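You operate a simulated robot arm through the tools that you are given. There is no shell and no other tool. Be economical: measure what you need, move in short steps, check, and stop when the job is done.

You are at the controls of a simulated robot arm. One attempt, no reset.

TASK
Start the computer tower and enter the card's sample number.
Fine: memory stick into the tower socket, tower button on before typing, press enter, case switch on.

Only the result counts: the job must be done as asked and must still hold three seconds after the hand-in. Knocking over, shifting, dropping, spilling or breaking anything else fails it.

THE ROBOT
A 6-joint arm with a two-finger parallel gripper on a trunk, on a base that drives. Base frame: it is fixed to the floor where the robot stands at the start and does not move with it; the origin is under the middle of the robot, x ahead of it, y to its left, z up; the surface under the hand at the start is at about z = 800. Units: mm, rad, N and s.
With the tool pointing down near the work surface it reaches from about 100 to 520 mm from the robot's upright axis, wherever it stands. Its first joint turns from -2.897 to 2.897 rad. Places, roughly: case switch [1500, -200, 1200]; enter key [2100, -500, 800]; heater breaker [2400, -200, 900]; tower button [700, 100, 1300]; tower socket [700, 0, 1300]; watts dial [2300, -200, 1000]. Payload 1.57 kg.
Tool frame: the origin (TCP) lies between the finger pads and is the grasp point; the fingertips stand 30 mm ahead of it; z points along the fingers, y is the line along which they close. The gripper opens to 110 mm. The fingers are 24 mm wide and 12 mm thick; the gripper's body (48 by 112 mm) begins 78 mm behind the TCP.
Orientation is that of the tool frame in the base frame, as [roll, pitch, yaw] about the fixed x, y, z axes, in that order (R = Rz(yaw) Ry(pitch) Rx(roll)). With the fingers straight down and closing along the base's y, the tool's x points along the base's -x, its y along +y and its z along -z.

THE INTERFACE
- The arm moves only by the tool servo_tool. Its arguments are lists of equal length, an entry for each row: "offset": the shift along the tool's x, y, z in mm, a list of three; "dr": the turn, a rotation vector about the tool's x, y, z in rad, a list of three; "hand": the opening, from 0 (shut) to 1 (fully open). In form: {"offset": [[x, y, z], ...], "dr": [[rx, ry, rz], ...], "hand": [hand, ...]}. A call has 1 to 12 rows; each row is the pose to reach, as a shift and turn from the pose commanded when the call began, along the tool's axes at that moment. A row lasts 0.2 s, in which the tool goes at most 50 mm and 0.15 rad; a call with a longer step from one row to the next is refused whole, and so is a gripper value outside its range. Where a pose cannot be reached the arm comes as near as it can. A force on the tool above 50 N (or 10 N above the force at the start of the call, whichever is more), or a blocked arm, ends the call early, and 0.2 s more pass. The fingers move at their own pace (about 108 mm/s each) and stop on an object; they squeeze with about 31 N. The grip force told is the motor's: it shows also when the fingers shut on nothing. Time passes only in rows, and 0.2 s behind the last, so rows that repeat a pose let the fingers close. It gives the time, the measured TCP pose, the force on the tool (base axes), the opening and the grip force at its end, in the units of the frame above (readings bear some noise), with the torque about the TCP (base axes, N m) and any sound that the robot's microphone picked up.
- Cameras (640 x 400 px; columns grow to the right, rows downward): "scene" is now at [61.1, 130.1, 1937.5]; the picture's right is [-0.13, -0.99, 0.00], its down [-0.68, 0.09, -0.73] and it looks along [0.72, -0.10, -0.69] (base axes); focal length 278 px, centre (320, 200). "wrist" rides on the gripper at [70, 16, -141] in the tool frame; the picture's right is [-0.23, 0.97, 0.00], its down [-0.86, -0.20, -0.48] and it looks along [-0.47, -0.11, 0.88] (tool axes); focal length 222 px, centre (320, 200).
- capture(camera): a new picture of that camera. The clock stands still meanwhile.
- move_column(by): slides the trunk up (or, below 0, down) by that many mm; the arm and the scene camera ride with it, the base frame stays. It gives what a move gives, with no picture.
- steer(legs): drives the robot by 1 to 6 legs, each [ahead, left, turn to the left] in mm, mm and rad, along the robot's own axes; the way and the turn of a leg run together, so that a leg with both is an arc; at most 1500 mm and 3.142 rad a leg. The arm and the cameras ride along, it lands a little off, and it stops where it bumps. It gives what a move gives.
- head_to(pan, tilt): turns the head with the scene camera to pan (to the left, within 2.094 rad either way) and tilt (down, from -0.506 to 1.204), counted from straight ahead of the robot. It gives what a move gives.
- locate(camera, pixels): there is no depth. For up to 12 entries [column, row, z] of the newest picture of that camera ("zoom" is the newest enlarged one), the place [x, y] in the base frame at which the ray of that pixel passes the height z, good to about 2 mm. The clock stands still meanwhile.
- zoom(camera, box): a new picture of the part [left, top, right, bottom] of that camera's present view, enlarged. The clock stands still meanwhile.
- finish_job(): hands the job in; it is judged then, once.

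Go step by step. Measure first, check grasps and placings, and put right what went wrong. The budget is 80 turns and 48 pictures, counting those below and the enlarged ones. Unless the task says otherwise, let go and move clear before handing in, and close with one line.

The tools are called after ">>>" as a command line: name --argument value ..., lists and objects as JSON in quotes. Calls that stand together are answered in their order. servo_tool: Moves the arm, as the interface text tells. Its arguments: {"type":"object","properties":{"offset":{"type":"array","items":{"type":"array","items":{"type":"number"}}},"dr":{"type":"array","items":{"type":"array","items":{"type":"number"}}},"hand":{"type":"array","items":{"type":"number"}}},"required":["offset","dr","hand"]} The other tools are called the same way: move_column (by) slides the trunk up or down; steer (legs) drives the base; head_to (pan, tilt) turns the head that bears the scene camera; capture (camera) takes a picture; locate (camera, pixels) gives the place at which the rays of pixels pass given heights; zoom (camera, box) takes an enlarged picture of a part of a camera's view; finish_job () hands the job in.

At the start:

```text
t: 0.0
ee_pos: [470.1, -4.8, 1528.7]
tcp_rot: [3.141, 0.0, -3.14]
wrist_force: [0.5, 0.2, 1.1]
wrist_torque: [-0.04, 0.01, -0.03]
finger_gap: 110.1
grip_force: 0.0
trunk travel left (down, up): [-525.0, 65.0]
robot x, y, heading: [-0.5, -0.6, -0.003]
head pan, tilt: [-0.133, 0.759]
```

scene: 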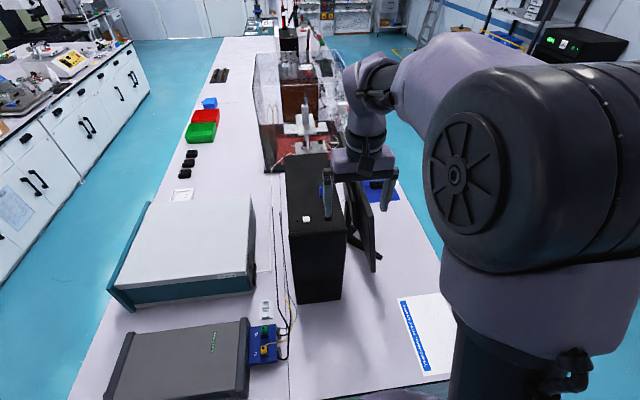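
wrist: 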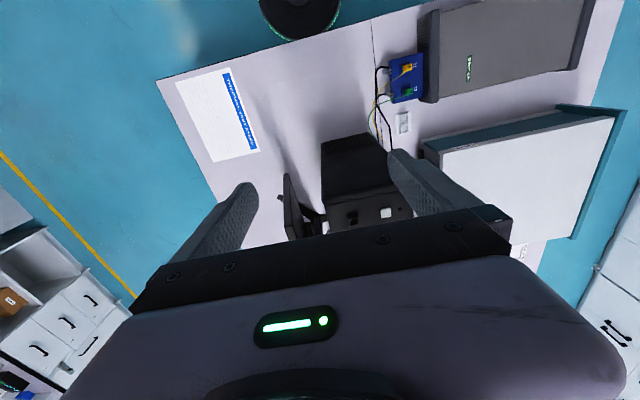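

The scene shows the black tower near (315,230) with a white square on top at (306,218), and a paper at (425,330). I'll zoom in on both.

>>> zoom --camera "scene" --box '[240, 140, 440, 300]'

>>> zoom --camera "wrist" --box '[150, 40, 470, 260]'

>>> zoom --camera "scene" --box '[160, 0, 400, 180]'

```text
2.50 times, centred on (340, 220) of scene
```

zoom: 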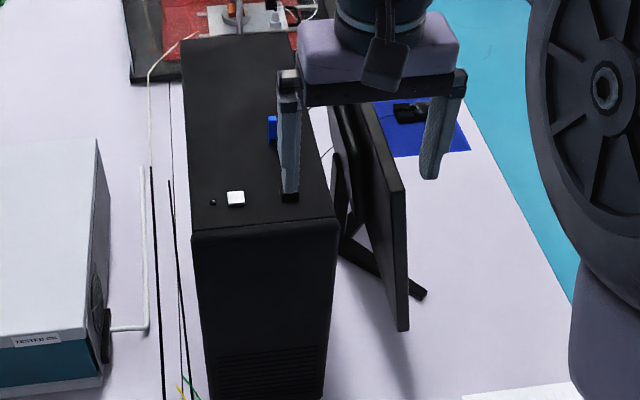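

```text
1.82 times, centred on (310, 150) of wrist
```

zoom: 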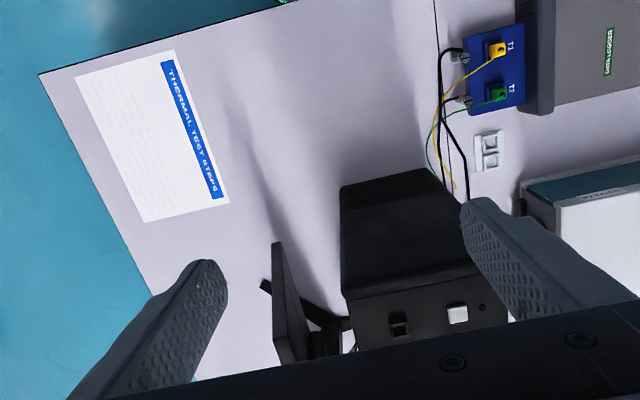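

```text
2.22 times, centred on (280, 90) of scene
```

zoom: 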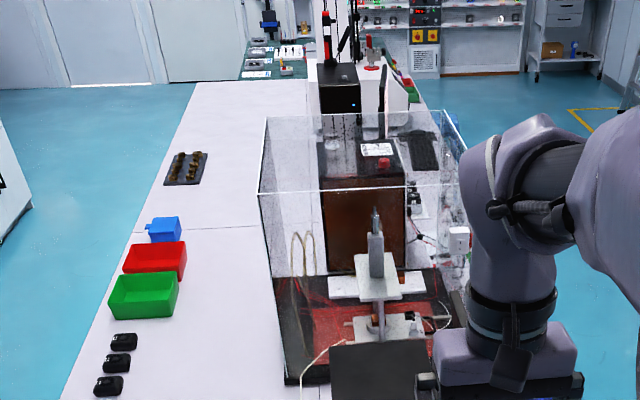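

The tower top has a white button at about (306,219), a dark socket at (328,219) and something blue at (321,191), half behind the finger. I'll locate these and the bench edges.

>>> locate --camera "scene" --pixels '[[306.4, 219.2, 1300], [328, 218.8, 1300], [320.8, 191.2, 1300], [296.8, 221.2, 1300], [317, 233, 1300], [343, 230, 1300], [345, 385, 800], [449, 376, 800], [330, 292, 800], [310, 155, 1300], [425, 330, 800], [377, 190, 800]]'

>>> locate --camera "wrist" --pixels '[[352, 217, 1300], [386, 212, 1300], [398, 210, 1300], [160, 77, 800], [320, 178, 1300], [322, 140, 1300], [385, 130, 1300]]'

>>> head_to --pan -0.133 --tilt 0.3

>>> capture --camera "scene"

```text
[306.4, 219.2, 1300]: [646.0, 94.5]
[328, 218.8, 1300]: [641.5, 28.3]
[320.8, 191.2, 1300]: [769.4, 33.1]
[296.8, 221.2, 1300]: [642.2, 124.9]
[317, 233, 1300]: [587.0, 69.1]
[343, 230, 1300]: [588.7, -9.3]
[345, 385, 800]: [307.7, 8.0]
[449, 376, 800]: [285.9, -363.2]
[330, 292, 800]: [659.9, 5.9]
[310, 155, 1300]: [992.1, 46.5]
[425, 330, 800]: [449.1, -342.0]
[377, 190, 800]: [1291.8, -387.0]
```

```text
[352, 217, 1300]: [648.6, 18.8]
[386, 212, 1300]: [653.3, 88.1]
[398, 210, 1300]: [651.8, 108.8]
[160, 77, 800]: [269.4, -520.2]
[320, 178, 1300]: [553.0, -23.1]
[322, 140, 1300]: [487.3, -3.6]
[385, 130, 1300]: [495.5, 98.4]
```

```text
t: 0.9
ee_pos: [470.2, -4.1, 1530.8]
tcp_rot: [3.141, 0.0, 3.141]
wrist_force: [-0.2, 0.5, 0.9]
wrist_torque: [0.04, 0.01, 0.03]
finger_gap: 109.9
grip_force: 0.0
trunk travel left (down, up): [-525.0, 65.0]
robot x, y, heading: [0.4, -3.8, -0.001]
head pan, tilt: [-0.133, 0.3]
```

```text
42 pictures are left
```

scene: 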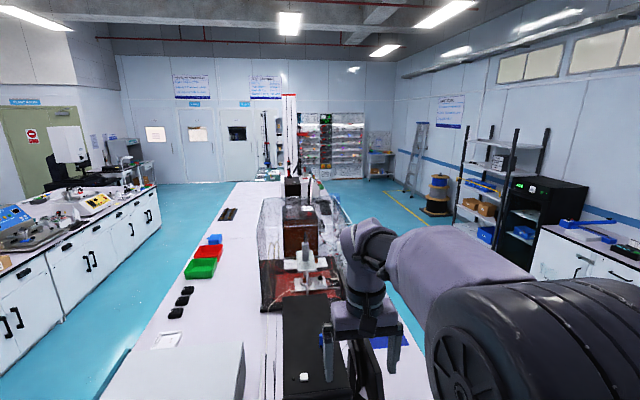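

The bench end is near x≈270–300, and the tower top is near z≈1270 by triangulation. I'll look straight down to check the clearance between base and bench.

>>> head_to --pan 0.15 --tilt 1.2

>>> capture --camera "scene"

>>> locate --camera "scene" --pixels '[[320, 200, 800], [320, 350, 800], [320, 300, 800], [320, 390, 0]]'

```text
t: 2.1
ee_pos: [470.4, -3.5, 1529.7]
tcp_rot: [3.141, 0.0, 3.141]
wrist_force: [0.6, 0.4, 0.5]
wrist_torque: [0.01, 0.02, -0.02]
finger_gap: 110.1
grip_force: 0.0
trunk travel left (down, up): [-525.0, 65.0]
robot x, y, heading: [1.2, -0.7, -0.001]
head pan, tilt: [0.15, 1.201]
```

```text
41 pictures are left
```

scene: 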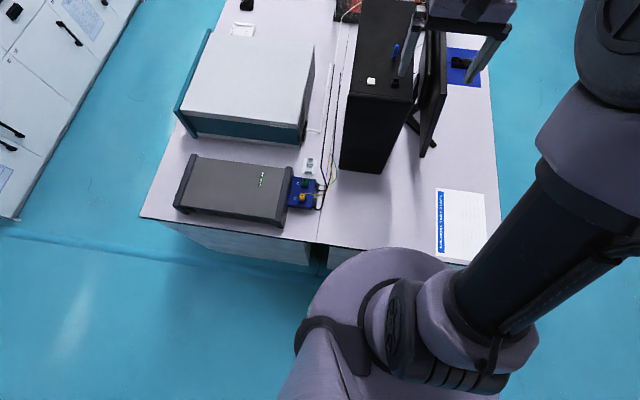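

```text
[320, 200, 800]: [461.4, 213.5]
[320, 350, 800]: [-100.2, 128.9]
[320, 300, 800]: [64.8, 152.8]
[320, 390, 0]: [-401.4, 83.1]
```

>>> zoom --camera "scene" --box '[340, 10, 500, 110]'

>>> locate --camera "zoom" --pixels '[[320, 200, 1270]]'

>>> locate --camera "scene" --pixels '[[370, 81, 1270], [395, 83, 1270], [396, 50, 1270], [141, 217, 800], [327, 245, 800], [498, 265, 800], [450, 258, 800]]'

```text
4.00 times, centred on (420, 60) of scene
```

zoom: 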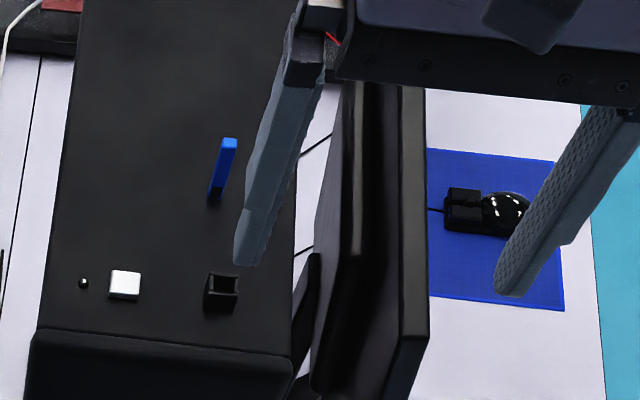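

```text
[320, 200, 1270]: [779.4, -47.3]
```

```text
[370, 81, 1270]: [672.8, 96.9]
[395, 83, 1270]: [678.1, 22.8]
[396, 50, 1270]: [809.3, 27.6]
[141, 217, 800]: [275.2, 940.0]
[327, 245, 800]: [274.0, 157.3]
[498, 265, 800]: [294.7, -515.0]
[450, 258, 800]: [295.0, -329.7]
```

The blue stick stands upright on the tower top with its plug below, at about x≈800, and the socket is a raised box at about (678,23). I'll test how far the arm reaches at this height.

>>> servo_tool --offset '[[-40, 0, 0], [-80, 0, 0], [-120, 0, 0], [-160, 0, 0], [-200, 0, 0], [-240, 0, 0]]' --dr '[[0, 0, 0], [0, 0, 0], [0, 0, 0], [0, 0, 0], [0, 0, 0], [0, 0, 0]]' --hand '[1, 1, 1, 1, 1, 1]'

```text
t: 3.5
ee_pos: [645.6, -4.6, 1530.4]
tcp_rot: [3.14, 0.003, -3.141]
wrist_force: [0.8, -0.2, 0.4]
wrist_torque: [0.0, -0.01, 0.03]
finger_gap: 110.1
grip_force: 0.1
out of reach, approached as far as the arm can: row 5, 6
trunk travel left (down, up): [-525.0, 65.0]
robot x, y, heading: [2.4, 0.8, 0.004]
head pan, tilt: [0.15, 1.201]
```

The arm reaches x≈645 from here, so I'll drive ahead a little.

>>> steer --legs '[[50, 0, 0]]'

>>> capture --camera "wrist"

>>> capture --camera "scene"

```text
t: 4.4
ee_pos: [696.3, -5.7, 1529.5]
tcp_rot: [3.141, 0.003, 3.14]
wrist_force: [0.8, 0.1, 0.1]
wrist_torque: [0.02, 0.0, 0.01]
finger_gap: 110.1
grip_force: 0.1
trunk travel left (down, up): [-525.0, 65.0]
robot x, y, heading: [49.1, 4.0, -0.004]
head pan, tilt: [0.15, 1.201]
```

```text
39 pictures are left
```

wrist: 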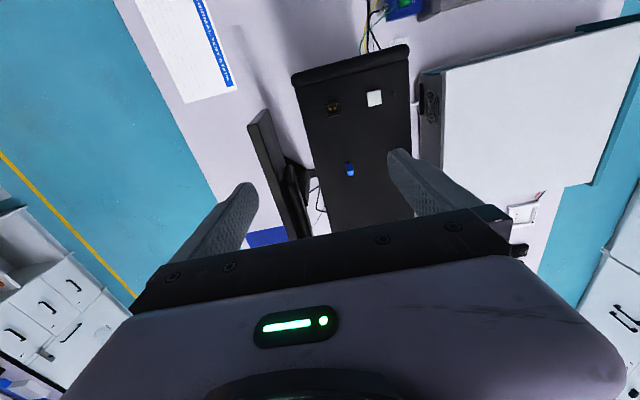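

```text
38 pictures are left
```

scene: 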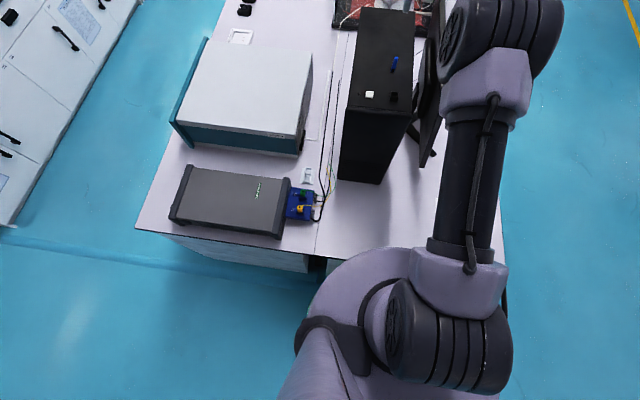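

Both cameras now see the tower top, so I'll zoom in for precise triangulation.

>>> zoom --camera "scene" --box '[344, 40, 424, 120]'

>>> locate --camera "zoom" --pixels '[[320, 200, 1270], [320, 200, 1000]]'

>>> zoom --camera "wrist" --box '[300, 60, 420, 200]'

>>> locate --camera "zoom" --pixels '[[320, 200, 1270], [320, 200, 1000]]'

```text
5.00 times, centred on (384, 80) of scene
```

zoom: 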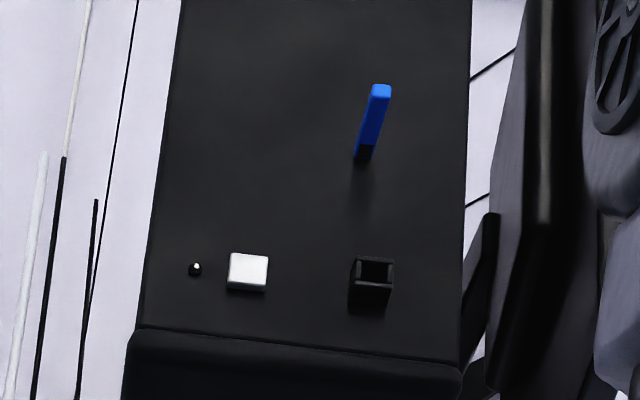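

```text
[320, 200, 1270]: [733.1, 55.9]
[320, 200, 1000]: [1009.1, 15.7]
```

```text
2.86 times, centred on (360, 130) of wrist
```

zoom: 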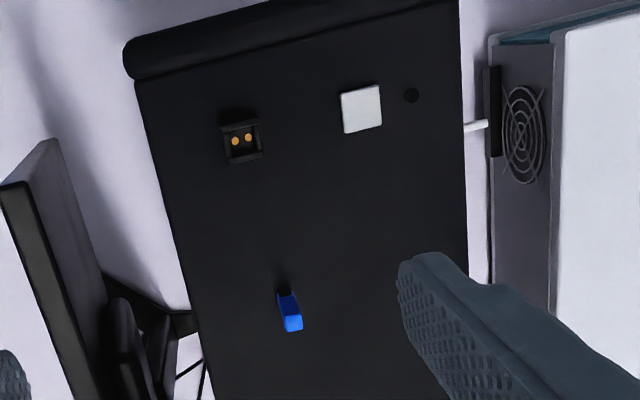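

```text
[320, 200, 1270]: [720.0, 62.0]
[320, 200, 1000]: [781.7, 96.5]
```

>>> locate --camera "scene" --pixels '[[396, 57.6, 1340], [396, 57.6, 1270], [392.6, 72, 1270], [394.8, 93.6, 1290], [394.8, 93.6, 1270], [369.4, 93.6, 1290], [369.4, 93.6, 1270], [348, 107, 1270], [411.5, 113.5, 1270], [353, 80, 1270]]'

>>> locate --camera "wrist" --pixels '[[350.2, 173, 1340], [350.2, 173, 1270], [348.1, 162.5, 1270], [332.3, 109, 1290], [332.3, 109, 1270], [374.3, 97.8, 1290], [374.3, 97.8, 1270], [391.7, 93.6, 1270], [295.5, 88, 1270], [408, 60, 1270]]'

```text
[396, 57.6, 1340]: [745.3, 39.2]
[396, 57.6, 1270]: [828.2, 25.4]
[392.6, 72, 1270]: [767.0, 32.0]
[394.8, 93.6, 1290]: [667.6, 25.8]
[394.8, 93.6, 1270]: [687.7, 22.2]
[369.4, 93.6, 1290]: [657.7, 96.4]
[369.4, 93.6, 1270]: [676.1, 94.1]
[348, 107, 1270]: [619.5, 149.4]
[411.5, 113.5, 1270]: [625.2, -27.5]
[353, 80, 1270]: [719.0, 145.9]
```

```text
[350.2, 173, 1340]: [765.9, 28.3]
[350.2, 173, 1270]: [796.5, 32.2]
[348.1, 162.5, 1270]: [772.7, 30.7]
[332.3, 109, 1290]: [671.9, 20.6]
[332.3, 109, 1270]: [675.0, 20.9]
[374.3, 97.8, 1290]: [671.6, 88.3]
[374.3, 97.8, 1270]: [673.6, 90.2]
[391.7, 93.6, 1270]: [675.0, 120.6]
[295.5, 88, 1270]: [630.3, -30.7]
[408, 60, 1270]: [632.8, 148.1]
```

Triangulation gives the stick at about (778,31) from z 1260 to 1312, the socket opening at about (672,21) with its rim at 1285, and the button top at about (673,92,1273). I'll half-close the hand, lower it and move over the stick.

>>> servo_tool --offset '[[0, 35, 0], [0, 35, 40], [0, 35, 80], [0, 35, 120], [-40, 35, 140], [-80, 35, 140]]' --dr '[[0, 0, 0], [0, 0, 0], [0, 0, 0], [0, 0, 0], [0, 0, 0], [0, 0, 0]]' --hand '[0.4, 0.4, 0.4, 0.4, 0.4, 0.4]'

```text
t: 5.8
ee_pos: [732.7, 31.1, 1391.7]
tcp_rot: [-3.141, 0.005, 3.139]
wrist_force: [-1.0, -0.8, 0.9]
wrist_torque: [0.01, -0.06, 0.0]
finger_gap: 44.0
grip_force: 0.1
out of reach, approached as far as the arm can: row 5, 6
trunk travel left (down, up): [-525.0, 65.0]
robot x, y, heading: [49.4, 0.8, -0.005]
head pan, tilt: [0.15, 1.201]
```

The reach is about 684 mm and improves lower down, so I'll raise the trunk and drive a bit closer.

>>> move_column --by 60

>>> steer --legs '[[45, 0, 0.004]]'

>>> capture --camera "wrist"

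```text
t: 6.8
ee_pos: [735.3, 31.7, 1449.8]
tcp_rot: [3.141, 0.0, 3.14]
wrist_force: [-0.2, 0.4, -0.4]
wrist_torque: [-0.02, -0.01, 0.02]
finger_gap: 44.1
grip_force: 0.1
trunk travel left (down, up): [-585.0, 5.0]
robot x, y, heading: [47.8, 0.8, -0.001]
head pan, tilt: [0.15, 1.201]
```

```text
t: 7.7
ee_pos: [757.7, 32.7, 1448.1]
tcp_rot: [-3.141, -0.002, -3.14]
wrist_force: [0.4, 0.3, -0.6]
wrist_torque: [-0.01, 0.09, -0.02]
finger_gap: 43.9
grip_force: 0.1
trunk travel left (down, up): [-585.0, 5.0]
robot x, y, heading: [64.7, -3.1, 0.002]
head pan, tilt: [0.15, 1.201]
stopped in leg 1: the robot was blocked; the commanded pose is now the measured one
```

```text
35 pictures are left
```

wrist: 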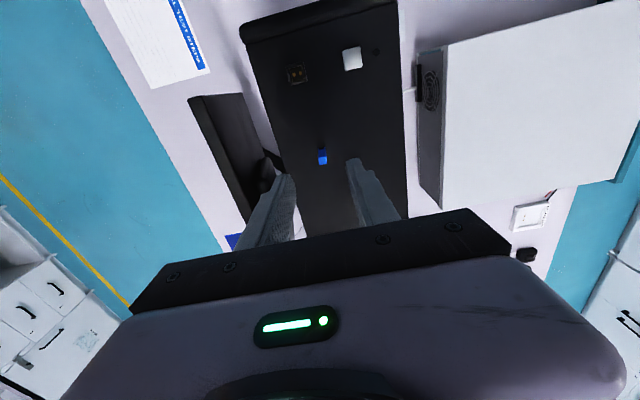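

The base touched the bench at x≈65 with no reported shift, so I'll back off slightly and zoom on the stick.

>>> steer --legs '[[-4, 0, 0]]'

>>> zoom --camera "wrist" --box '[260, 40, 400, 180]'

>>> locate --camera "zoom" --pixels '[[320, 200, 1312], [320, 200, 1262]]'

>>> zoom --camera "scene" --box '[344, 40, 424, 120]'

```text
t: 8.5
ee_pos: [747.8, 32.7, 1449.5]
tcp_rot: [3.139, 0.002, 3.141]
wrist_force: [0.5, 1.1, 0.5]
wrist_torque: [0.0, -0.01, 0.01]
finger_gap: 43.9
grip_force: 0.0
trunk travel left (down, up): [-585.0, 5.0]
robot x, y, heading: [64.9, -2.6, 0.003]
head pan, tilt: [0.15, 1.201]
```

```text
2.86 times, centred on (330, 110) of wrist
```

zoom: 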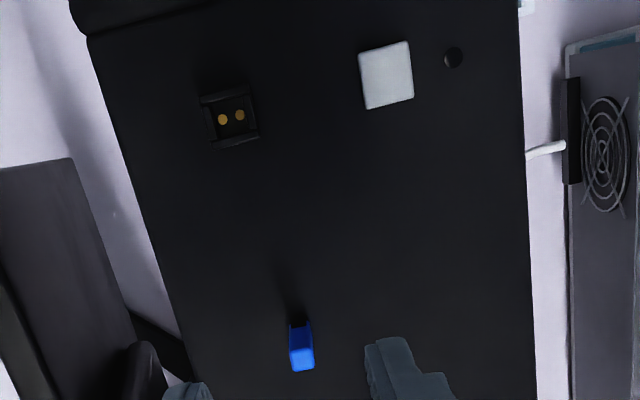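

```text
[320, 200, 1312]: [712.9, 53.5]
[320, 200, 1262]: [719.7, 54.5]
```

```text
5.00 times, centred on (384, 80) of scene
```

zoom: 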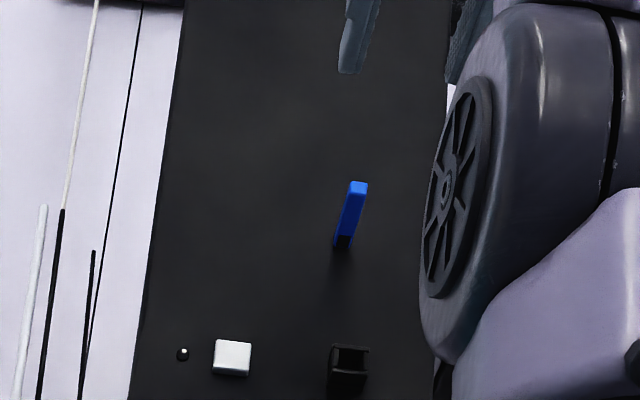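

>>> locate --camera "wrist" --pixels '[[323.7, 166, 1312], [323.7, 166, 1262], [298.8, 79.5, 1285], [298.8, 79.5, 1262], [353.1, 65.9, 1273], [353.1, 65.9, 1260]]'

>>> locate --camera "scene" --pixels '[[391.4, 77.4, 1312], [388.6, 89, 1262], [389.8, 111.6, 1285], [366.4, 111, 1273], [391.4, 77.4, 1292]]'

```text
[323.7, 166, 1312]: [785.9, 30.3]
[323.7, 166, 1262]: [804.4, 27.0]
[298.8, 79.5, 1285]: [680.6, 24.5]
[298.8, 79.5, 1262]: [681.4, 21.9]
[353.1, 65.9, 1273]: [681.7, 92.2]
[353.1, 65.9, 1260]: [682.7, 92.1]
```

```text
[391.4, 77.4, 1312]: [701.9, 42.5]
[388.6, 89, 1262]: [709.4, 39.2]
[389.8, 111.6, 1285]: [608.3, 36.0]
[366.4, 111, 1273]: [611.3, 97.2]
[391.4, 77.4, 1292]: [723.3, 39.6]
```

Allowing for the 10 mm retreat, the stick is at about (777,31), which agrees with before. I'll lower to just above it and extend.

>>> servo_tool --offset '[[0, -1, 40], [0, -1, 80], [-15, -1, 100], [-30, -1, 100], [-30, -1, 100]]' --dr '[[0, 0, 0], [0, 0, 0], [0, 0, 0], [0, 0, 0], [0, 0, 0]]' --hand '[0.4, 0.4, 0.4, 0.4, 0.4]'

>>> capture --camera "wrist"

>>> zoom --camera "scene" --box '[344, 40, 424, 120]'

```text
t: 9.7
ee_pos: [757.2, 32.6, 1351.7]
tcp_rot: [3.14, 0.001, 3.141]
wrist_force: [-0.5, -0.1, 0.2]
wrist_torque: [-0.02, 0.01, 0.02]
finger_gap: 43.9
grip_force: 0.0
out of reach, approached as far as the arm can: row 3, 4, 5
trunk travel left (down, up): [-585.0, 5.0]
robot x, y, heading: [62.6, -0.5, 0.003]
head pan, tilt: [0.15, 1.201]
```

```text
32 pictures are left
```

wrist: 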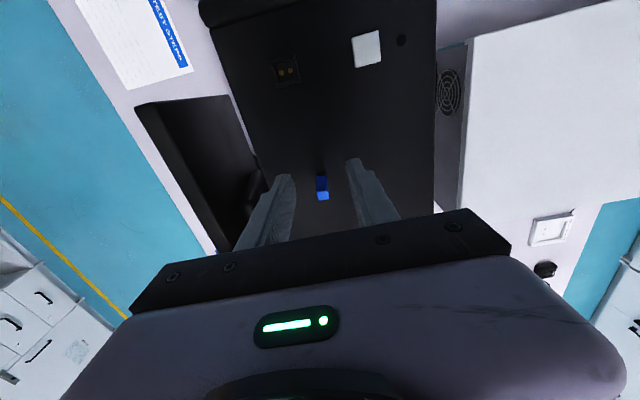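

```text
5.00 times, centred on (384, 80) of scene
```

zoom: 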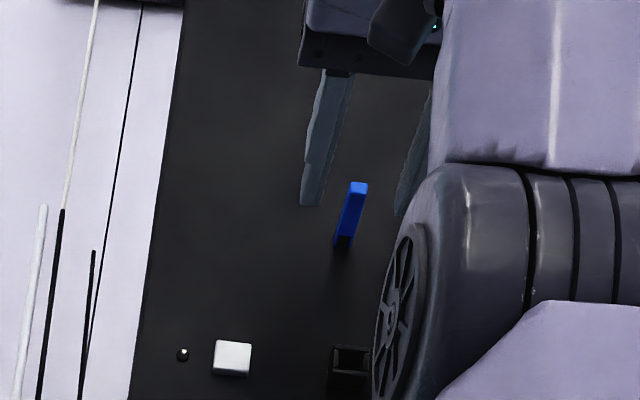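

The arm falls about 15 mm short with the tool vertical. Tilting the tool about its y axis keeps the pads parallel to the stick and gains reach, so I'll refine the stick and socket positions first.

>>> zoom --camera "wrist" --box '[240, 20, 420, 220]'

>>> locate --camera "wrist" --pixels '[[322.5, 196, 1312], [321.5, 180, 1262], [287.5, 69, 1285], [367, 49, 1273]]'

```text
2.00 times, centred on (330, 120) of wrist
```

zoom: 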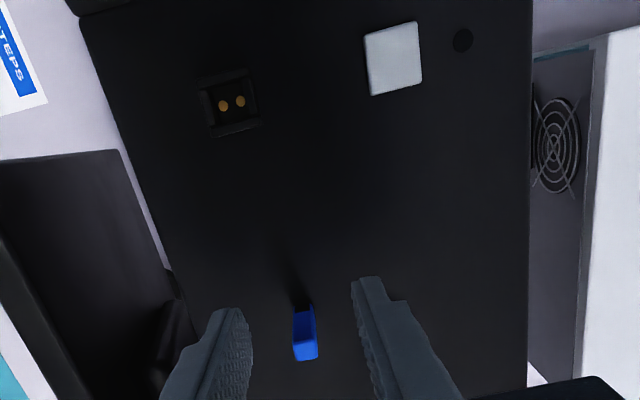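

```text
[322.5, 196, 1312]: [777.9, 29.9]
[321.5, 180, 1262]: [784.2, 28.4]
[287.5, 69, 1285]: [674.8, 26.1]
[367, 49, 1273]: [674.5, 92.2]
```

>>> servo_tool --offset '[[0, 0, 0], [0, 0, 0], [0, 0, 0]]' --dr '[[0, -0.12, 0], [0, -0.24, 0], [0, -0.3, 0]]' --hand '[0.4, 0.4, 0.4]'

```text
t: 10.5
ee_pos: [802.8, 36.0, 1350.1]
tcp_rot: [3.141, 0.207, 3.141]
wrist_force: [-0.1, -0.2, -0.5]
wrist_torque: [0.03, -0.01, 0.01]
finger_gap: 44.2
grip_force: 0.2
out of reach, approached as far as the arm can: row 1, 2, 3
trunk travel left (down, up): [-585.0, 5.0]
robot x, y, heading: [61.2, -1.4, 0.003]
head pan, tilt: [0.15, 1.201]
```

The tilt gives ample reach. I'll bring the TCP back toward the stick's x.

>>> servo_tool --offset '[[15, -3, 0], [30, -5, 0], [30, -5, 0]]' --dr '[[0, 0, 0], [0, 0, 0], [0, 0, 0]]' --hand '[0.4, 0.4, 0.4]'

```text
t: 11.3
ee_pos: [775.9, 31.1, 1344.9]
tcp_rot: [3.141, 0.207, -3.141]
wrist_force: [0.1, -0.2, 0.4]
wrist_torque: [-0.04, -0.01, -0.02]
finger_gap: 43.9
grip_force: 0.1
out of reach, approached as far as the arm can: row 1
trunk travel left (down, up): [-585.0, 5.0]
robot x, y, heading: [65.6, 0.7, 0.006]
head pan, tilt: [0.15, 1.201]
```

>>> servo_tool --offset '[[3.5, -1, 12], [7.3, -1, 25], [7.3, -1, 25]]' --dr '[[0, 0, 0], [0, 0, 0], [0, 0, 0]]' --hand '[0.4, 0.4, 0.4]'

>>> zoom --camera "wrist" --box '[240, 80, 440, 240]'

>>> zoom --camera "scene" --box '[344, 40, 424, 120]'

```text
t: 12.1
ee_pos: [771.5, 29.0, 1318.0]
tcp_rot: [3.14, 0.206, -3.141]
wrist_force: [0.3, 0.5, -0.1]
wrist_torque: [0.03, 0.0, -0.01]
finger_gap: 44.0
grip_force: 0.1
trunk travel left (down, up): [-585.0, 5.0]
robot x, y, heading: [62.5, 0.2, 0.005]
head pan, tilt: [0.15, 1.201]
```

```text
2.50 times, centred on (340, 160) of wrist
```

zoom: 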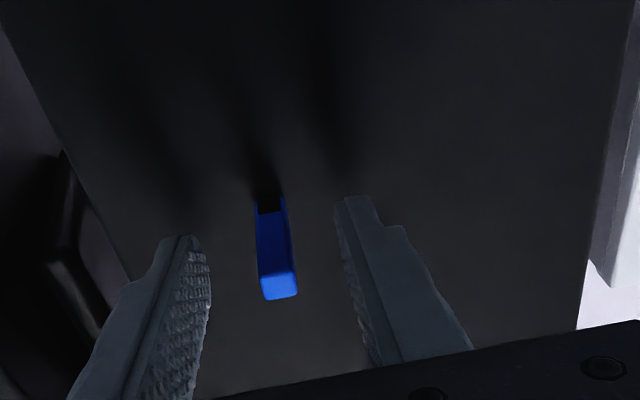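

```text
5.00 times, centred on (384, 80) of scene
```

zoom: 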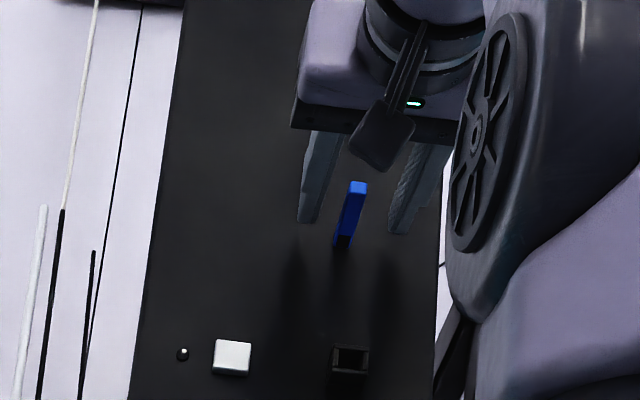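

The stick lies between the fingers in both views, so I'll close on it.

>>> servo_tool --offset '[[0, 0.5, 0], [0, 0.5, 0], [0, 0.5, 0], [0, 0.5, 0]]' --dr '[[0, 0, 0], [0, 0, 0], [0, 0, 0], [0, 0, 0]]' --hand '[0.25, 0.0, 0.0, 0.0]'

```text
t: 13.1
ee_pos: [771.0, 29.4, 1318.0]
tcp_rot: [3.14, 0.204, 3.141]
wrist_force: [0.0, 0.4, 0.7]
wrist_torque: [0.04, 0.01, 0.0]
finger_gap: 9.0
grip_force: 26.8
trunk travel left (down, up): [-585.0, 5.0]
robot x, y, heading: [65.4, -0.9, 0.0]
head pan, tilt: [0.15, 1.201]
```

The grip holds at 9 mm. I'll lift straight up 40 mm and look.

>>> servo_tool --offset '[[-4.1, 0, -19.6], [-8.2, 0, -39.2], [-8.2, 0, -39.2]]' --dr '[[0, 0, 0], [0, 0, 0], [0, 0, 0]]' --hand '[0, 0, 0]'

>>> zoom --camera "scene" --box '[344, 40, 424, 120]'

```text
t: 13.9
ee_pos: [771.6, 31.5, 1357.0]
tcp_rot: [3.139, 0.204, 3.141]
wrist_force: [0.5, 0.1, 0.4]
wrist_torque: [0.05, 0.02, 0.0]
finger_gap: 8.9
grip_force: 27.2
trunk travel left (down, up): [-585.0, 5.0]
robot x, y, heading: [63.0, 1.1, 0.004]
head pan, tilt: [0.15, 1.201]
```

```text
5.00 times, centred on (384, 80) of scene
```

zoom: 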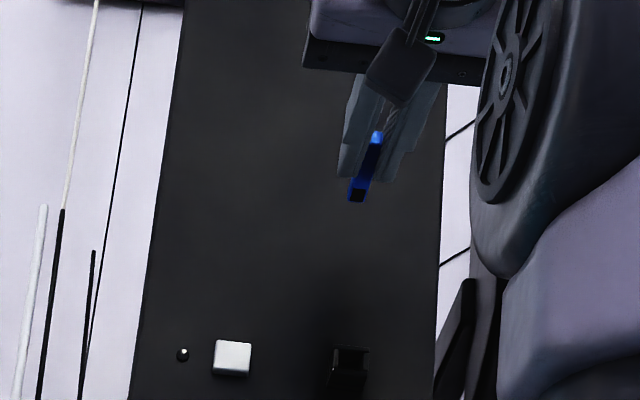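

The stick is held upright with its bottom at about z 1301. I'll carry it over the socket.

>>> servo_tool --offset '[[33.6, -2.3, -7], [67.2, -4.6, -14], [100.8, -7, -21.1], [100.8, -7, -21.1]]' --dr '[[0, 0, 0], [0, 0, 0], [0, 0, 0], [0, 0, 0]]' --hand '[0, 0, 0, 0]'

>>> zoom --camera "scene" --box '[350, 80, 430, 130]'

>>> zoom --camera "wrist" --box '[260, 110, 390, 230]'

```text
t: 14.9
ee_pos: [668.2, 24.0, 1357.1]
tcp_rot: [3.139, 0.205, 3.141]
wrist_force: [-0.5, -0.7, 0.1]
wrist_torque: [0.0, 0.02, -0.01]
finger_gap: 9.2
grip_force: 27.4
trunk travel left (down, up): [-585.0, 5.0]
robot x, y, heading: [63.4, -1.8, -0.001]
head pan, tilt: [0.15, 1.201]
```

```text
8.00 times, centred on (390, 105) of scene
```

zoom: 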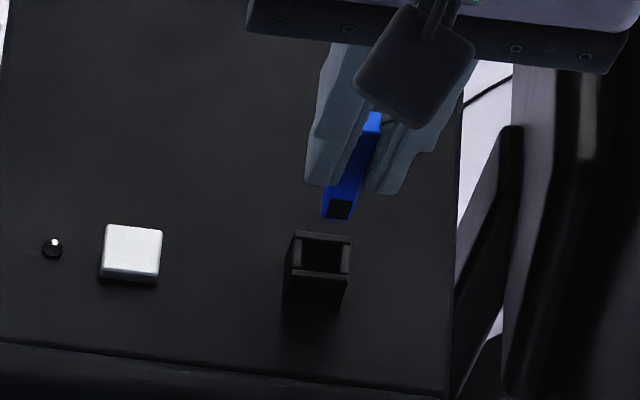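

```text
3.33 times, centred on (325, 170) of wrist
```

zoom: 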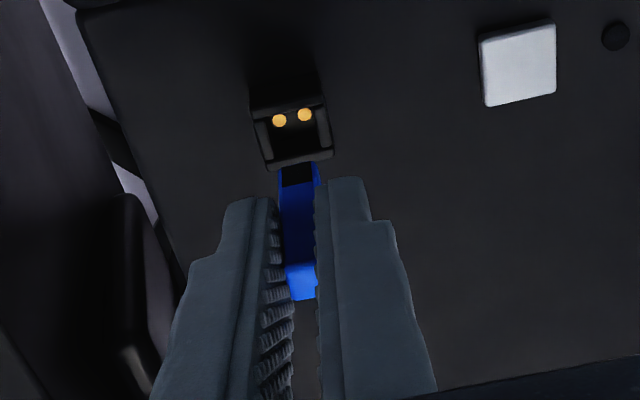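

>>> locate --camera "zoom" --pixels '[[298, 182, 1300], [280, 167, 1300], [313, 162, 1300], [291, 134, 1285], [266, 166, 1285], [335, 150, 1285], [252, 112, 1285], [324, 97, 1285], [296, 165, 1300], [301, 283, 1350]]'

>>> zoom --camera "scene" --box '[370, 90, 410, 120]'

>>> locate --camera "zoom" --pixels '[[320, 200, 1300], [320, 200, 1285]]'

```text
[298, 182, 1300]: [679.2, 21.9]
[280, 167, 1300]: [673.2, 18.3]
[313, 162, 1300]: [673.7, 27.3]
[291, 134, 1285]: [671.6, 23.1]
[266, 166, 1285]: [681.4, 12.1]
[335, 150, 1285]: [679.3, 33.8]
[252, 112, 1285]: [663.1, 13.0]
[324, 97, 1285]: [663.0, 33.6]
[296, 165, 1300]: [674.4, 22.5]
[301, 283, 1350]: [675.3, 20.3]
```

```text
13.33 times, centred on (390, 105) of scene
```

zoom: 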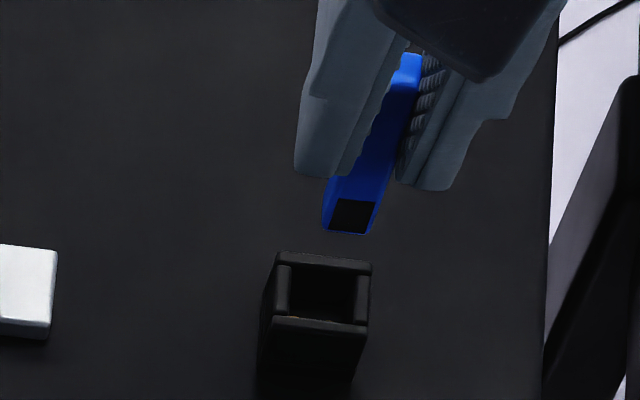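

```text
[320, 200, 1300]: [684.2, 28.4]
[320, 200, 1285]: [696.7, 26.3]
```

Both views put the stick's front face at x≈674 (centre ≈678, y≈21) and the socket centre near (671.5,22). I'll shift by (−6.5,+1.2), lower 12 mm and look again.

>>> servo_tool --offset '[[6.6, 1.2, -1.4], [8.8, 1.2, 10.4], [8.8, 1.2, 10.4]]' --dr '[[0, 0, 0], [0, 0, 0], [0, 0, 0]]' --hand '[0, 0, 0]'

>>> zoom --camera "wrist" --box '[280, 120, 360, 200]'

>>> zoom --camera "scene" --box '[370, 90, 410, 120]'

>>> locate --camera "zoom" --pixels '[[320, 200, 1288], [320, 200, 1282], [420, 200, 1288], [320, 300, 1288]]'

```text
t: 15.7
ee_pos: [661.0, 23.7, 1344.2]
tcp_rot: [3.141, 0.205, -3.141]
wrist_force: [0.3, -0.2, 0.3]
wrist_torque: [0.0, 0.01, -0.02]
finger_gap: 9.0
grip_force: 27.7
trunk travel left (down, up): [-585.0, 5.0]
robot x, y, heading: [61.5, 3.9, 0.004]
head pan, tilt: [0.15, 1.201]
```

```text
5.00 times, centred on (320, 160) of wrist
```

zoom: 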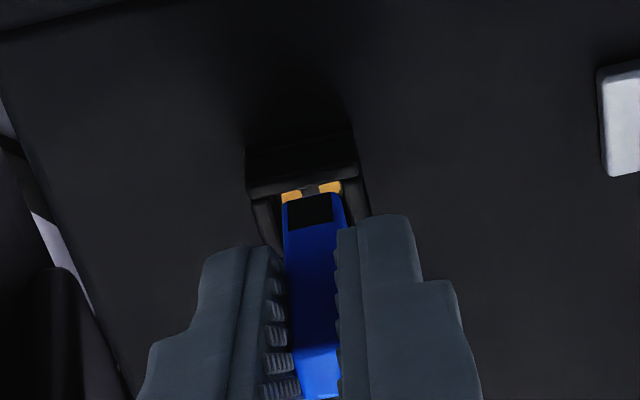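

```text
13.33 times, centred on (390, 105) of scene
```

zoom: 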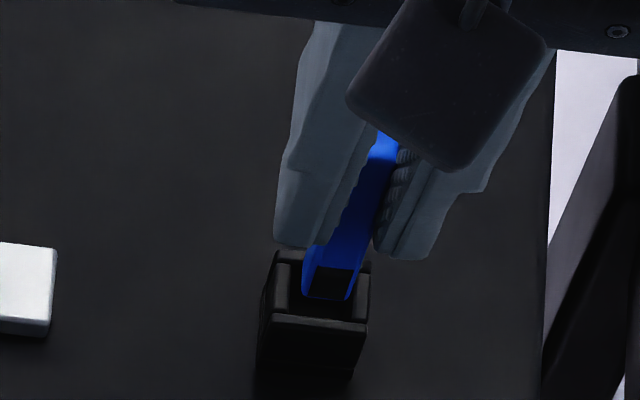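

```text
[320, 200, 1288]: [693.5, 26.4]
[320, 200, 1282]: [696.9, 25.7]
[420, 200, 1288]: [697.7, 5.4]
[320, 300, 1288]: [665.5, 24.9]
```

The stick bottom is now inside the opening footprint in both views: front ≈666 against an inner wall at 663, and y 23.2 against 23.9. I'll lower it into the socket.

>>> servo_tool --offset '[[1.2, 0.4, 5.9], [2.5, 0.4, 11.7], [3.7, 0.4, 17.6], [3.7, 0.4, 17.6]]' --dr '[[0, 0, 0], [0, 0, 0], [0, 0, 0], [0, 0, 0]]' --hand '[0, 0, 0, 0]'

>>> zoom --camera "scene" --box '[370, 90, 410, 120]'

```text
t: 16.7
ee_pos: [660.3, 24.5, 1329.1]
tcp_rot: [-3.141, 0.207, 3.141]
wrist_force: [1.0, -1.2, 19.4]
wrist_torque: [-0.07, -0.19, -0.01]
finger_gap: 9.0
grip_force: 27.4
trunk travel left (down, up): [-585.0, 5.0]
robot x, y, heading: [61.6, -0.7, -0.005]
head pan, tilt: [0.15, 1.201]
```

```text
13.33 times, centred on (390, 105) of scene
```

zoom: 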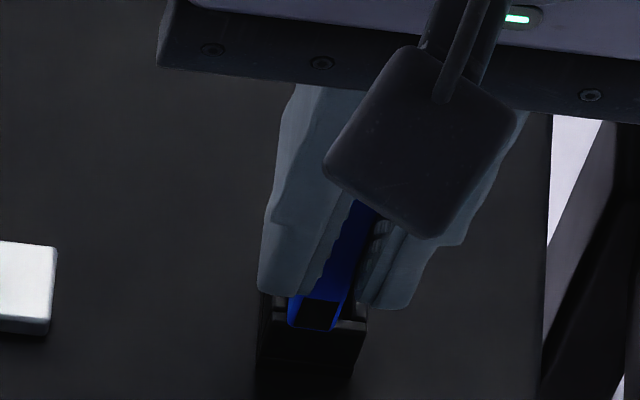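

The arm met 19 N about 15 mm down, and in the scene zoom the stick's bottom edge (row 330) sits on the socket's front wall (inner edge row 320). It needs about +6.7 mm in x and −1.3 mm in y, so I'll lift, shift and lower again.

>>> servo_tool --offset '[[-2, 0, -9.8], [-8.6, -1.3, -8.4], [-7.4, -1.3, -2.5], [-6.5, -1.3, 1.4], [-5.7, -1.3, 5.3], [-5.7, -1.3, 5.3]]' --dr '[[0, 0, 0], [0, 0, 0], [0, 0, 0], [0, 0, 0], [0, 0, 0], [0, 0, 0]]' --hand '[0, 0, 0, 0, 0, 0]'

>>> zoom --camera "scene" --box '[370, 90, 410, 120]'

```text
t: 18.1
ee_pos: [667.4, 22.2, 1322.1]
tcp_rot: [3.139, 0.207, 3.142]
wrist_force: [0.3, -0.5, 0.2]
wrist_torque: [-0.03, 0.0, -0.02]
finger_gap: 8.9
grip_force: 27.4
trunk travel left (down, up): [-585.0, 5.0]
robot x, y, heading: [61.9, 2.3, 0.007]
head pan, tilt: [0.15, 1.201]
```

```text
13.33 times, centred on (390, 105) of scene
```

zoom: 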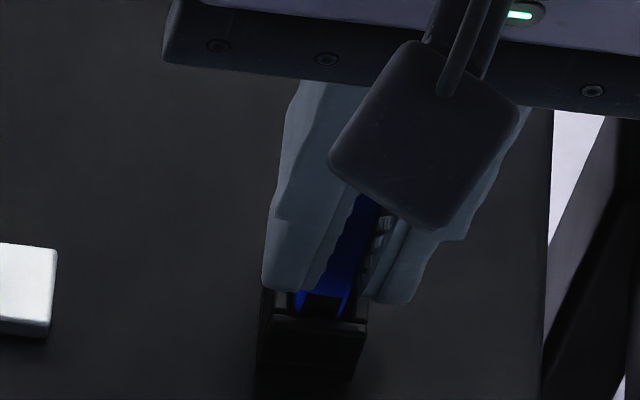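

It's entering with no force, so I'll lower another 6 mm.

>>> servo_tool --offset '[[0.4, 0, 2], [0.8, 0, 4], [1.2, 0, 5.9], [1.2, 0, 5.9]]' --dr '[[0, 0, 0], [0, 0, 0], [0, 0, 0], [0, 0, 0]]' --hand '[0, 0, 0, 0]'

```text
t: 19.1
ee_pos: [666.6, 22.7, 1316.7]
tcp_rot: [3.14, 0.205, -3.14]
wrist_force: [-0.6, 0.1, 2.6]
wrist_torque: [0.06, 0.0, 0.0]
finger_gap: 8.7
grip_force: 27.6
trunk travel left (down, up): [-585.0, 5.0]
robot x, y, heading: [63.0, 2.6, 0.005]
head pan, tilt: [0.15, 1.201]
```

>>> servo_tool --offset '[[0.4, 0, 2], [0.8, 0, 4], [1.2, 0, 6], [1.2, 0, 6]]' --dr '[[0, 0, 0], [0, 0, 0], [0, 0, 0], [0, 0, 0]]' --hand '[0, 0, 0, 0]'

```text
t: 20.1
ee_pos: [665.4, 21.9, 1313.2]
tcp_rot: [3.141, 0.207, 3.141]
wrist_force: [2.1, -1.8, 20.9]
wrist_torque: [-0.12, -0.22, -0.04]
finger_gap: 9.1
grip_force: 27.6
trunk travel left (down, up): [-585.0, 5.0]
robot x, y, heading: [63.0, -0.3, -0.002]
head pan, tilt: [0.15, 1.201]
```

Resistance is 21 N, so either the stick has bottomed or the fingers are on the rim. I'll release, rise and look.

>>> servo_tool --offset '[[-0.8, 0, -3.9], [-0.8, 0, -3.9], [-0.8, 0, -3.9], [-5, 0, -23], [-9, 0, -43], [-16, 0, -78], [-16, 0, -78]]' --dr '[[0, 0, 0], [0, 0, 0], [0, 0, 0], [0, 0, 0], [0, 0, 0], [0, 0, 0], [0, 0, 0]]' --hand '[0.0, 0.3, 0.3, 0.3, 0.3, 0.3, 0.3]'

>>> zoom --camera "scene" --box '[360, 80, 420, 120]'

>>> zoom --camera "wrist" --box '[270, 100, 390, 200]'

```text
t: 21.7
ee_pos: [667.7, 24.2, 1389.5]
tcp_rot: [3.141, 0.205, -3.141]
wrist_force: [0.3, -0.2, -0.3]
wrist_torque: [0.01, 0.03, 0.0]
finger_gap: 33.1
grip_force: 0.0
trunk travel left (down, up): [-585.0, 5.0]
robot x, y, heading: [62.4, -0.0, 0.001]
head pan, tilt: [0.15, 1.201]
```

```text
10.00 times, centred on (390, 100) of scene
```

zoom: 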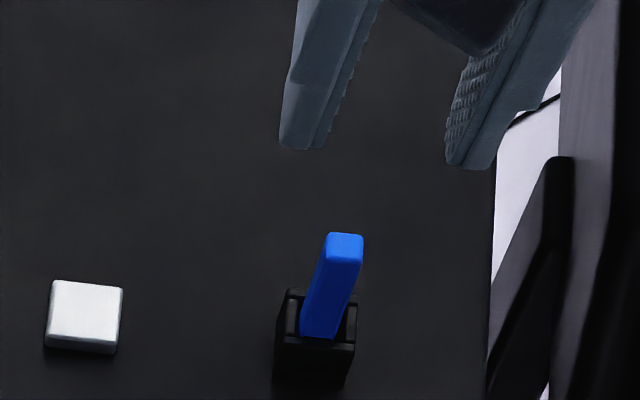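

```text
4.00 times, centred on (330, 150) of wrist
```

zoom: 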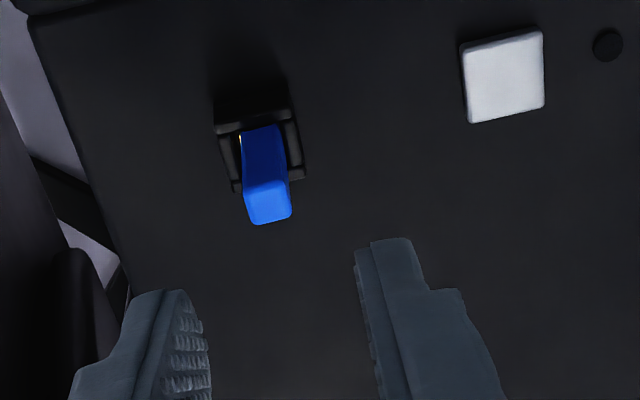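

The stick stands in the socket. I'll close the fingers and push gently from above to make sure it's seated.

>>> servo_tool --offset '[[3, -1.5, 14], [10, -1.5, 42.9], [10.4, -1.5, 44.9], [10.8, -1.5, 46.9], [11.2, -1.5, 48.9], [11.6, -1.5, 50.8], [12, -1.5, 52.8], [12.4, -1.5, 54.8]]' --dr '[[0, 0, 0], [0, 0, 0], [0, 0, 0], [0, 0, 0], [0, 0, 0], [0, 0, 0], [0, 0, 0], [0, 0, 0]]' --hand '[0, 0, 0, 0, 0, 0, 0, 0]'

```text
t: 23.4
ee_pos: [668.1, 21.8, 1342.6]
tcp_rot: [3.138, 0.222, 3.141]
wrist_force: [-5.5, 0.1, 34.5]
wrist_torque: [0.08, 0.1, -0.01]
finger_gap: 0.0
grip_force: 20.7
trunk travel left (down, up): [-585.0, 5.0]
robot x, y, heading: [59.2, 1.6, -0.0]
head pan, tilt: [0.15, 1.201]
stopped in row 8: the force on the tool passed its limit at 53 N (the readings are from after the stop); the commanded pose is now the measured one
```

The stick took 53 N and bottomed firmly. Next I'll rise, move above the button at y≈92 and take one look at both.

>>> servo_tool --offset '[[-6, 0, -29], [-6, 35, -29], [-6, 70, -29], [-6, 70, -29]]' --dr '[[0, 0, 0], [0, 0, 0], [0, 0, 0], [0, 0, 0]]' --hand '[0, 0, 0, 0]'

>>> zoom --camera "wrist" --box '[210, 90, 370, 190]'

>>> locate --camera "zoom" --pixels '[[320, 200, 1275], [320, 100, 1275], [420, 200, 1275], [320, 200, 1310]]'

```text
t: 24.4
ee_pos: [668.1, 89.1, 1367.4]
tcp_rot: [3.141, 0.211, 3.141]
wrist_force: [0.1, -0.1, 0.5]
wrist_torque: [0.04, 0.0, 0.03]
finger_gap: 0.0
grip_force: 21.2
trunk travel left (down, up): [-585.0, 5.0]
robot x, y, heading: [62.2, -0.1, 0.003]
head pan, tilt: [0.15, 1.201]
```

```text
4.00 times, centred on (290, 140) of wrist
```

zoom: 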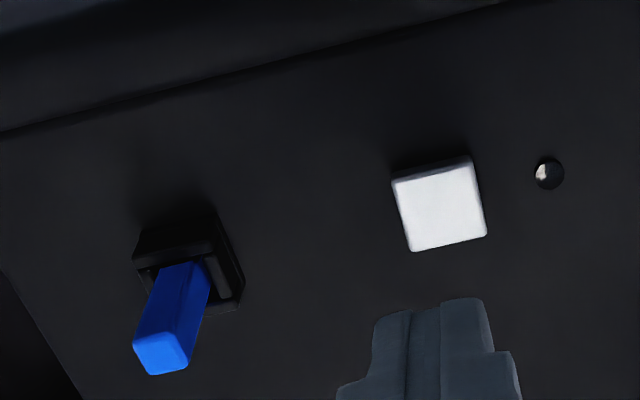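

```text
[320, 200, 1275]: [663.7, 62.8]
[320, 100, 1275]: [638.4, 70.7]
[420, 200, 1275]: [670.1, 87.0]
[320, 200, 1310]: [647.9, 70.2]
```

The button is at about (673,91) and the closed tips are above it, so I'll press down in small steps.

>>> servo_tool --offset '[[5, 2, 24], [9.6, 2, 45], [10.4, 2, 48.9], [11.3, 2, 52.8], [12, 2, 56], [12.5, 2, 58], [12.9, 2, 60], [13.4, 2, 62]]' --dr '[[0, 0, 0], [0, 0, 0], [0, 0, 0], [0, 0, 0], [0, 0, 0], [0, 0, 0], [0, 0, 0], [0, 0, 0]]' --hand '[0, 0, 0, 0, 0, 0, 0, 0]'

```text
t: 26.1
ee_pos: [667.8, 93.8, 1304.2]
tcp_rot: [3.14, 0.211, 3.141]
wrist_force: [-0.2, -0.4, 0.0]
wrist_torque: [0.0, 0.0, 0.03]
finger_gap: 0.0
grip_force: 21.5
trunk travel left (down, up): [-585.0, 5.0]
robot x, y, heading: [64.2, -0.8, 0.003]
head pan, tilt: [0.15, 1.201]
```

>>> servo_tool --offset '[[0.4, -1, 2], [0.8, -1, 3.9], [1.2, -1, 5.9], [1.6, -1, 7.8], [2.1, -1, 9.8], [2.5, -1, 11.7]]' --dr '[[0, 0, 0], [0, 0, 0], [0, 0, 0], [0, 0, 0], [0, 0, 0], [0, 0, 0]]' --hand '[0, 0, 0, 0, 0, 0]'

```text
t: 27.6
ee_pos: [667.4, 91.5, 1296.6]
tcp_rot: [3.14, 0.219, -3.139]
wrist_force: [5.8, 5.1, 44.4]
wrist_torque: [0.15, -0.03, -0.07]
finger_gap: 0.0
grip_force: 21.3
trunk travel left (down, up): [-585.0, 5.0]
robot x, y, heading: [64.6, 2.3, 0.0]
head pan, tilt: [0.15, 1.201]
heard: click
```

Click heard. I'll rise and check the tower LED.

>>> servo_tool --offset '[[-8, 0, -38], [-16, 0, -78], [-24, 0, -118], [-30, 0, -145]]' --dr '[[0, 0, 0], [0, 0, 0], [0, 0, 0], [0, 0, 0]]' --hand '[0, 0, 0, 0]'

>>> zoom --camera "scene" --box '[340, 40, 460, 120]'

```text
t: 28.6
ee_pos: [665.1, 90.7, 1442.0]
tcp_rot: [3.141, 0.211, 3.141]
wrist_force: [0.2, 0.3, -0.2]
wrist_torque: [0.0, -0.01, 0.01]
finger_gap: 0.2
grip_force: 21.2
trunk travel left (down, up): [-585.0, 5.0]
robot x, y, heading: [60.6, 0.9, 0.0]
head pan, tilt: [0.15, 1.201]
```

```text
5.00 times, centred on (400, 80) of scene
```

zoom: 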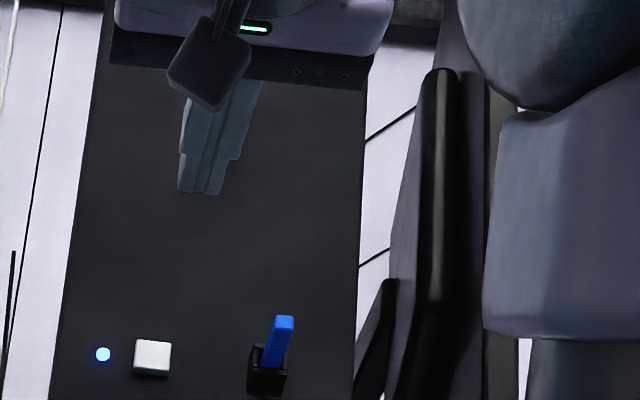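

The LED is blue, so the tower is on and the stick is in. I'll back away, fold the arm in and drive around to the right aisle.

>>> steer --legs '[[-350, 0, 0]]'

>>> servo_tool --offset '[[45, -20, 0], [90, -40, 0], [135, -60, 0], [180, -80, 0], [220, -90, 0]]' --dr '[[0, 0.1, 0], [0, 0.21, 0], [0, 0.21, 0], [0, 0.21, 0], [0, 0.21, 0]]' --hand '[0, 0, 0, 0, 0]'

>>> steer --legs '[[0, -900, 0]]'

>>> head_to --pan 0.3 --tilt 0.45

>>> capture --camera "scene"

```text
t: 30.8
ee_pos: [330.6, 87.3, 1441.3]
tcp_rot: [3.139, 0.211, 3.133]
wrist_force: [-0.3, 0.3, -0.1]
wrist_torque: [0.02, 0.03, 0.01]
finger_gap: 0.0
grip_force: 21.3
trunk travel left (down, up): [-585.0, 5.0]
robot x, y, heading: [-274.9, 1.1, -0.005]
head pan, tilt: [0.15, 1.201]
```

```text
t: 32.0
ee_pos: [111.4, -3.4, 1394.6]
tcp_rot: [3.138, 0.002, 3.134]
wrist_force: [0.2, 0.4, -0.6]
wrist_torque: [0.01, 0.03, 0.0]
finger_gap: 0.0
grip_force: 21.6
trunk travel left (down, up): [-585.0, 5.0]
robot x, y, heading: [-273.3, 3.3, -0.006]
head pan, tilt: [0.15, 1.201]
```

```text
t: 36.8
ee_pos: [119.3, -905.5, 1395.2]
tcp_rot: [3.139, 0.002, -3.123]
wrist_force: [0.4, 1.0, -0.8]
wrist_torque: [0.01, -0.03, 0.01]
finger_gap: 0.0
grip_force: 20.8
trunk travel left (down, up): [-585.0, 5.0]
robot x, y, heading: [-271.8, -910.0, 0.022]
head pan, tilt: [0.15, 1.201]
```

```text
t: 37.9
ee_pos: [118.4, -906.1, 1394.3]
tcp_rot: [3.14, 0.002, -3.122]
wrist_force: [-0.5, 0.4, 0.3]
wrist_torque: [0.05, 0.0, -0.02]
finger_gap: 0.2
grip_force: 21.3
trunk travel left (down, up): [-585.0, 5.0]
robot x, y, heading: [-270.1, -916.7, 0.02]
head pan, tilt: [0.3, 0.45]
```

```text
15 pictures are left
```

scene: 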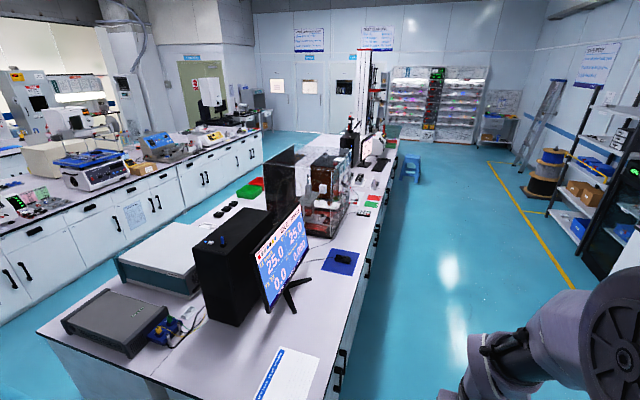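

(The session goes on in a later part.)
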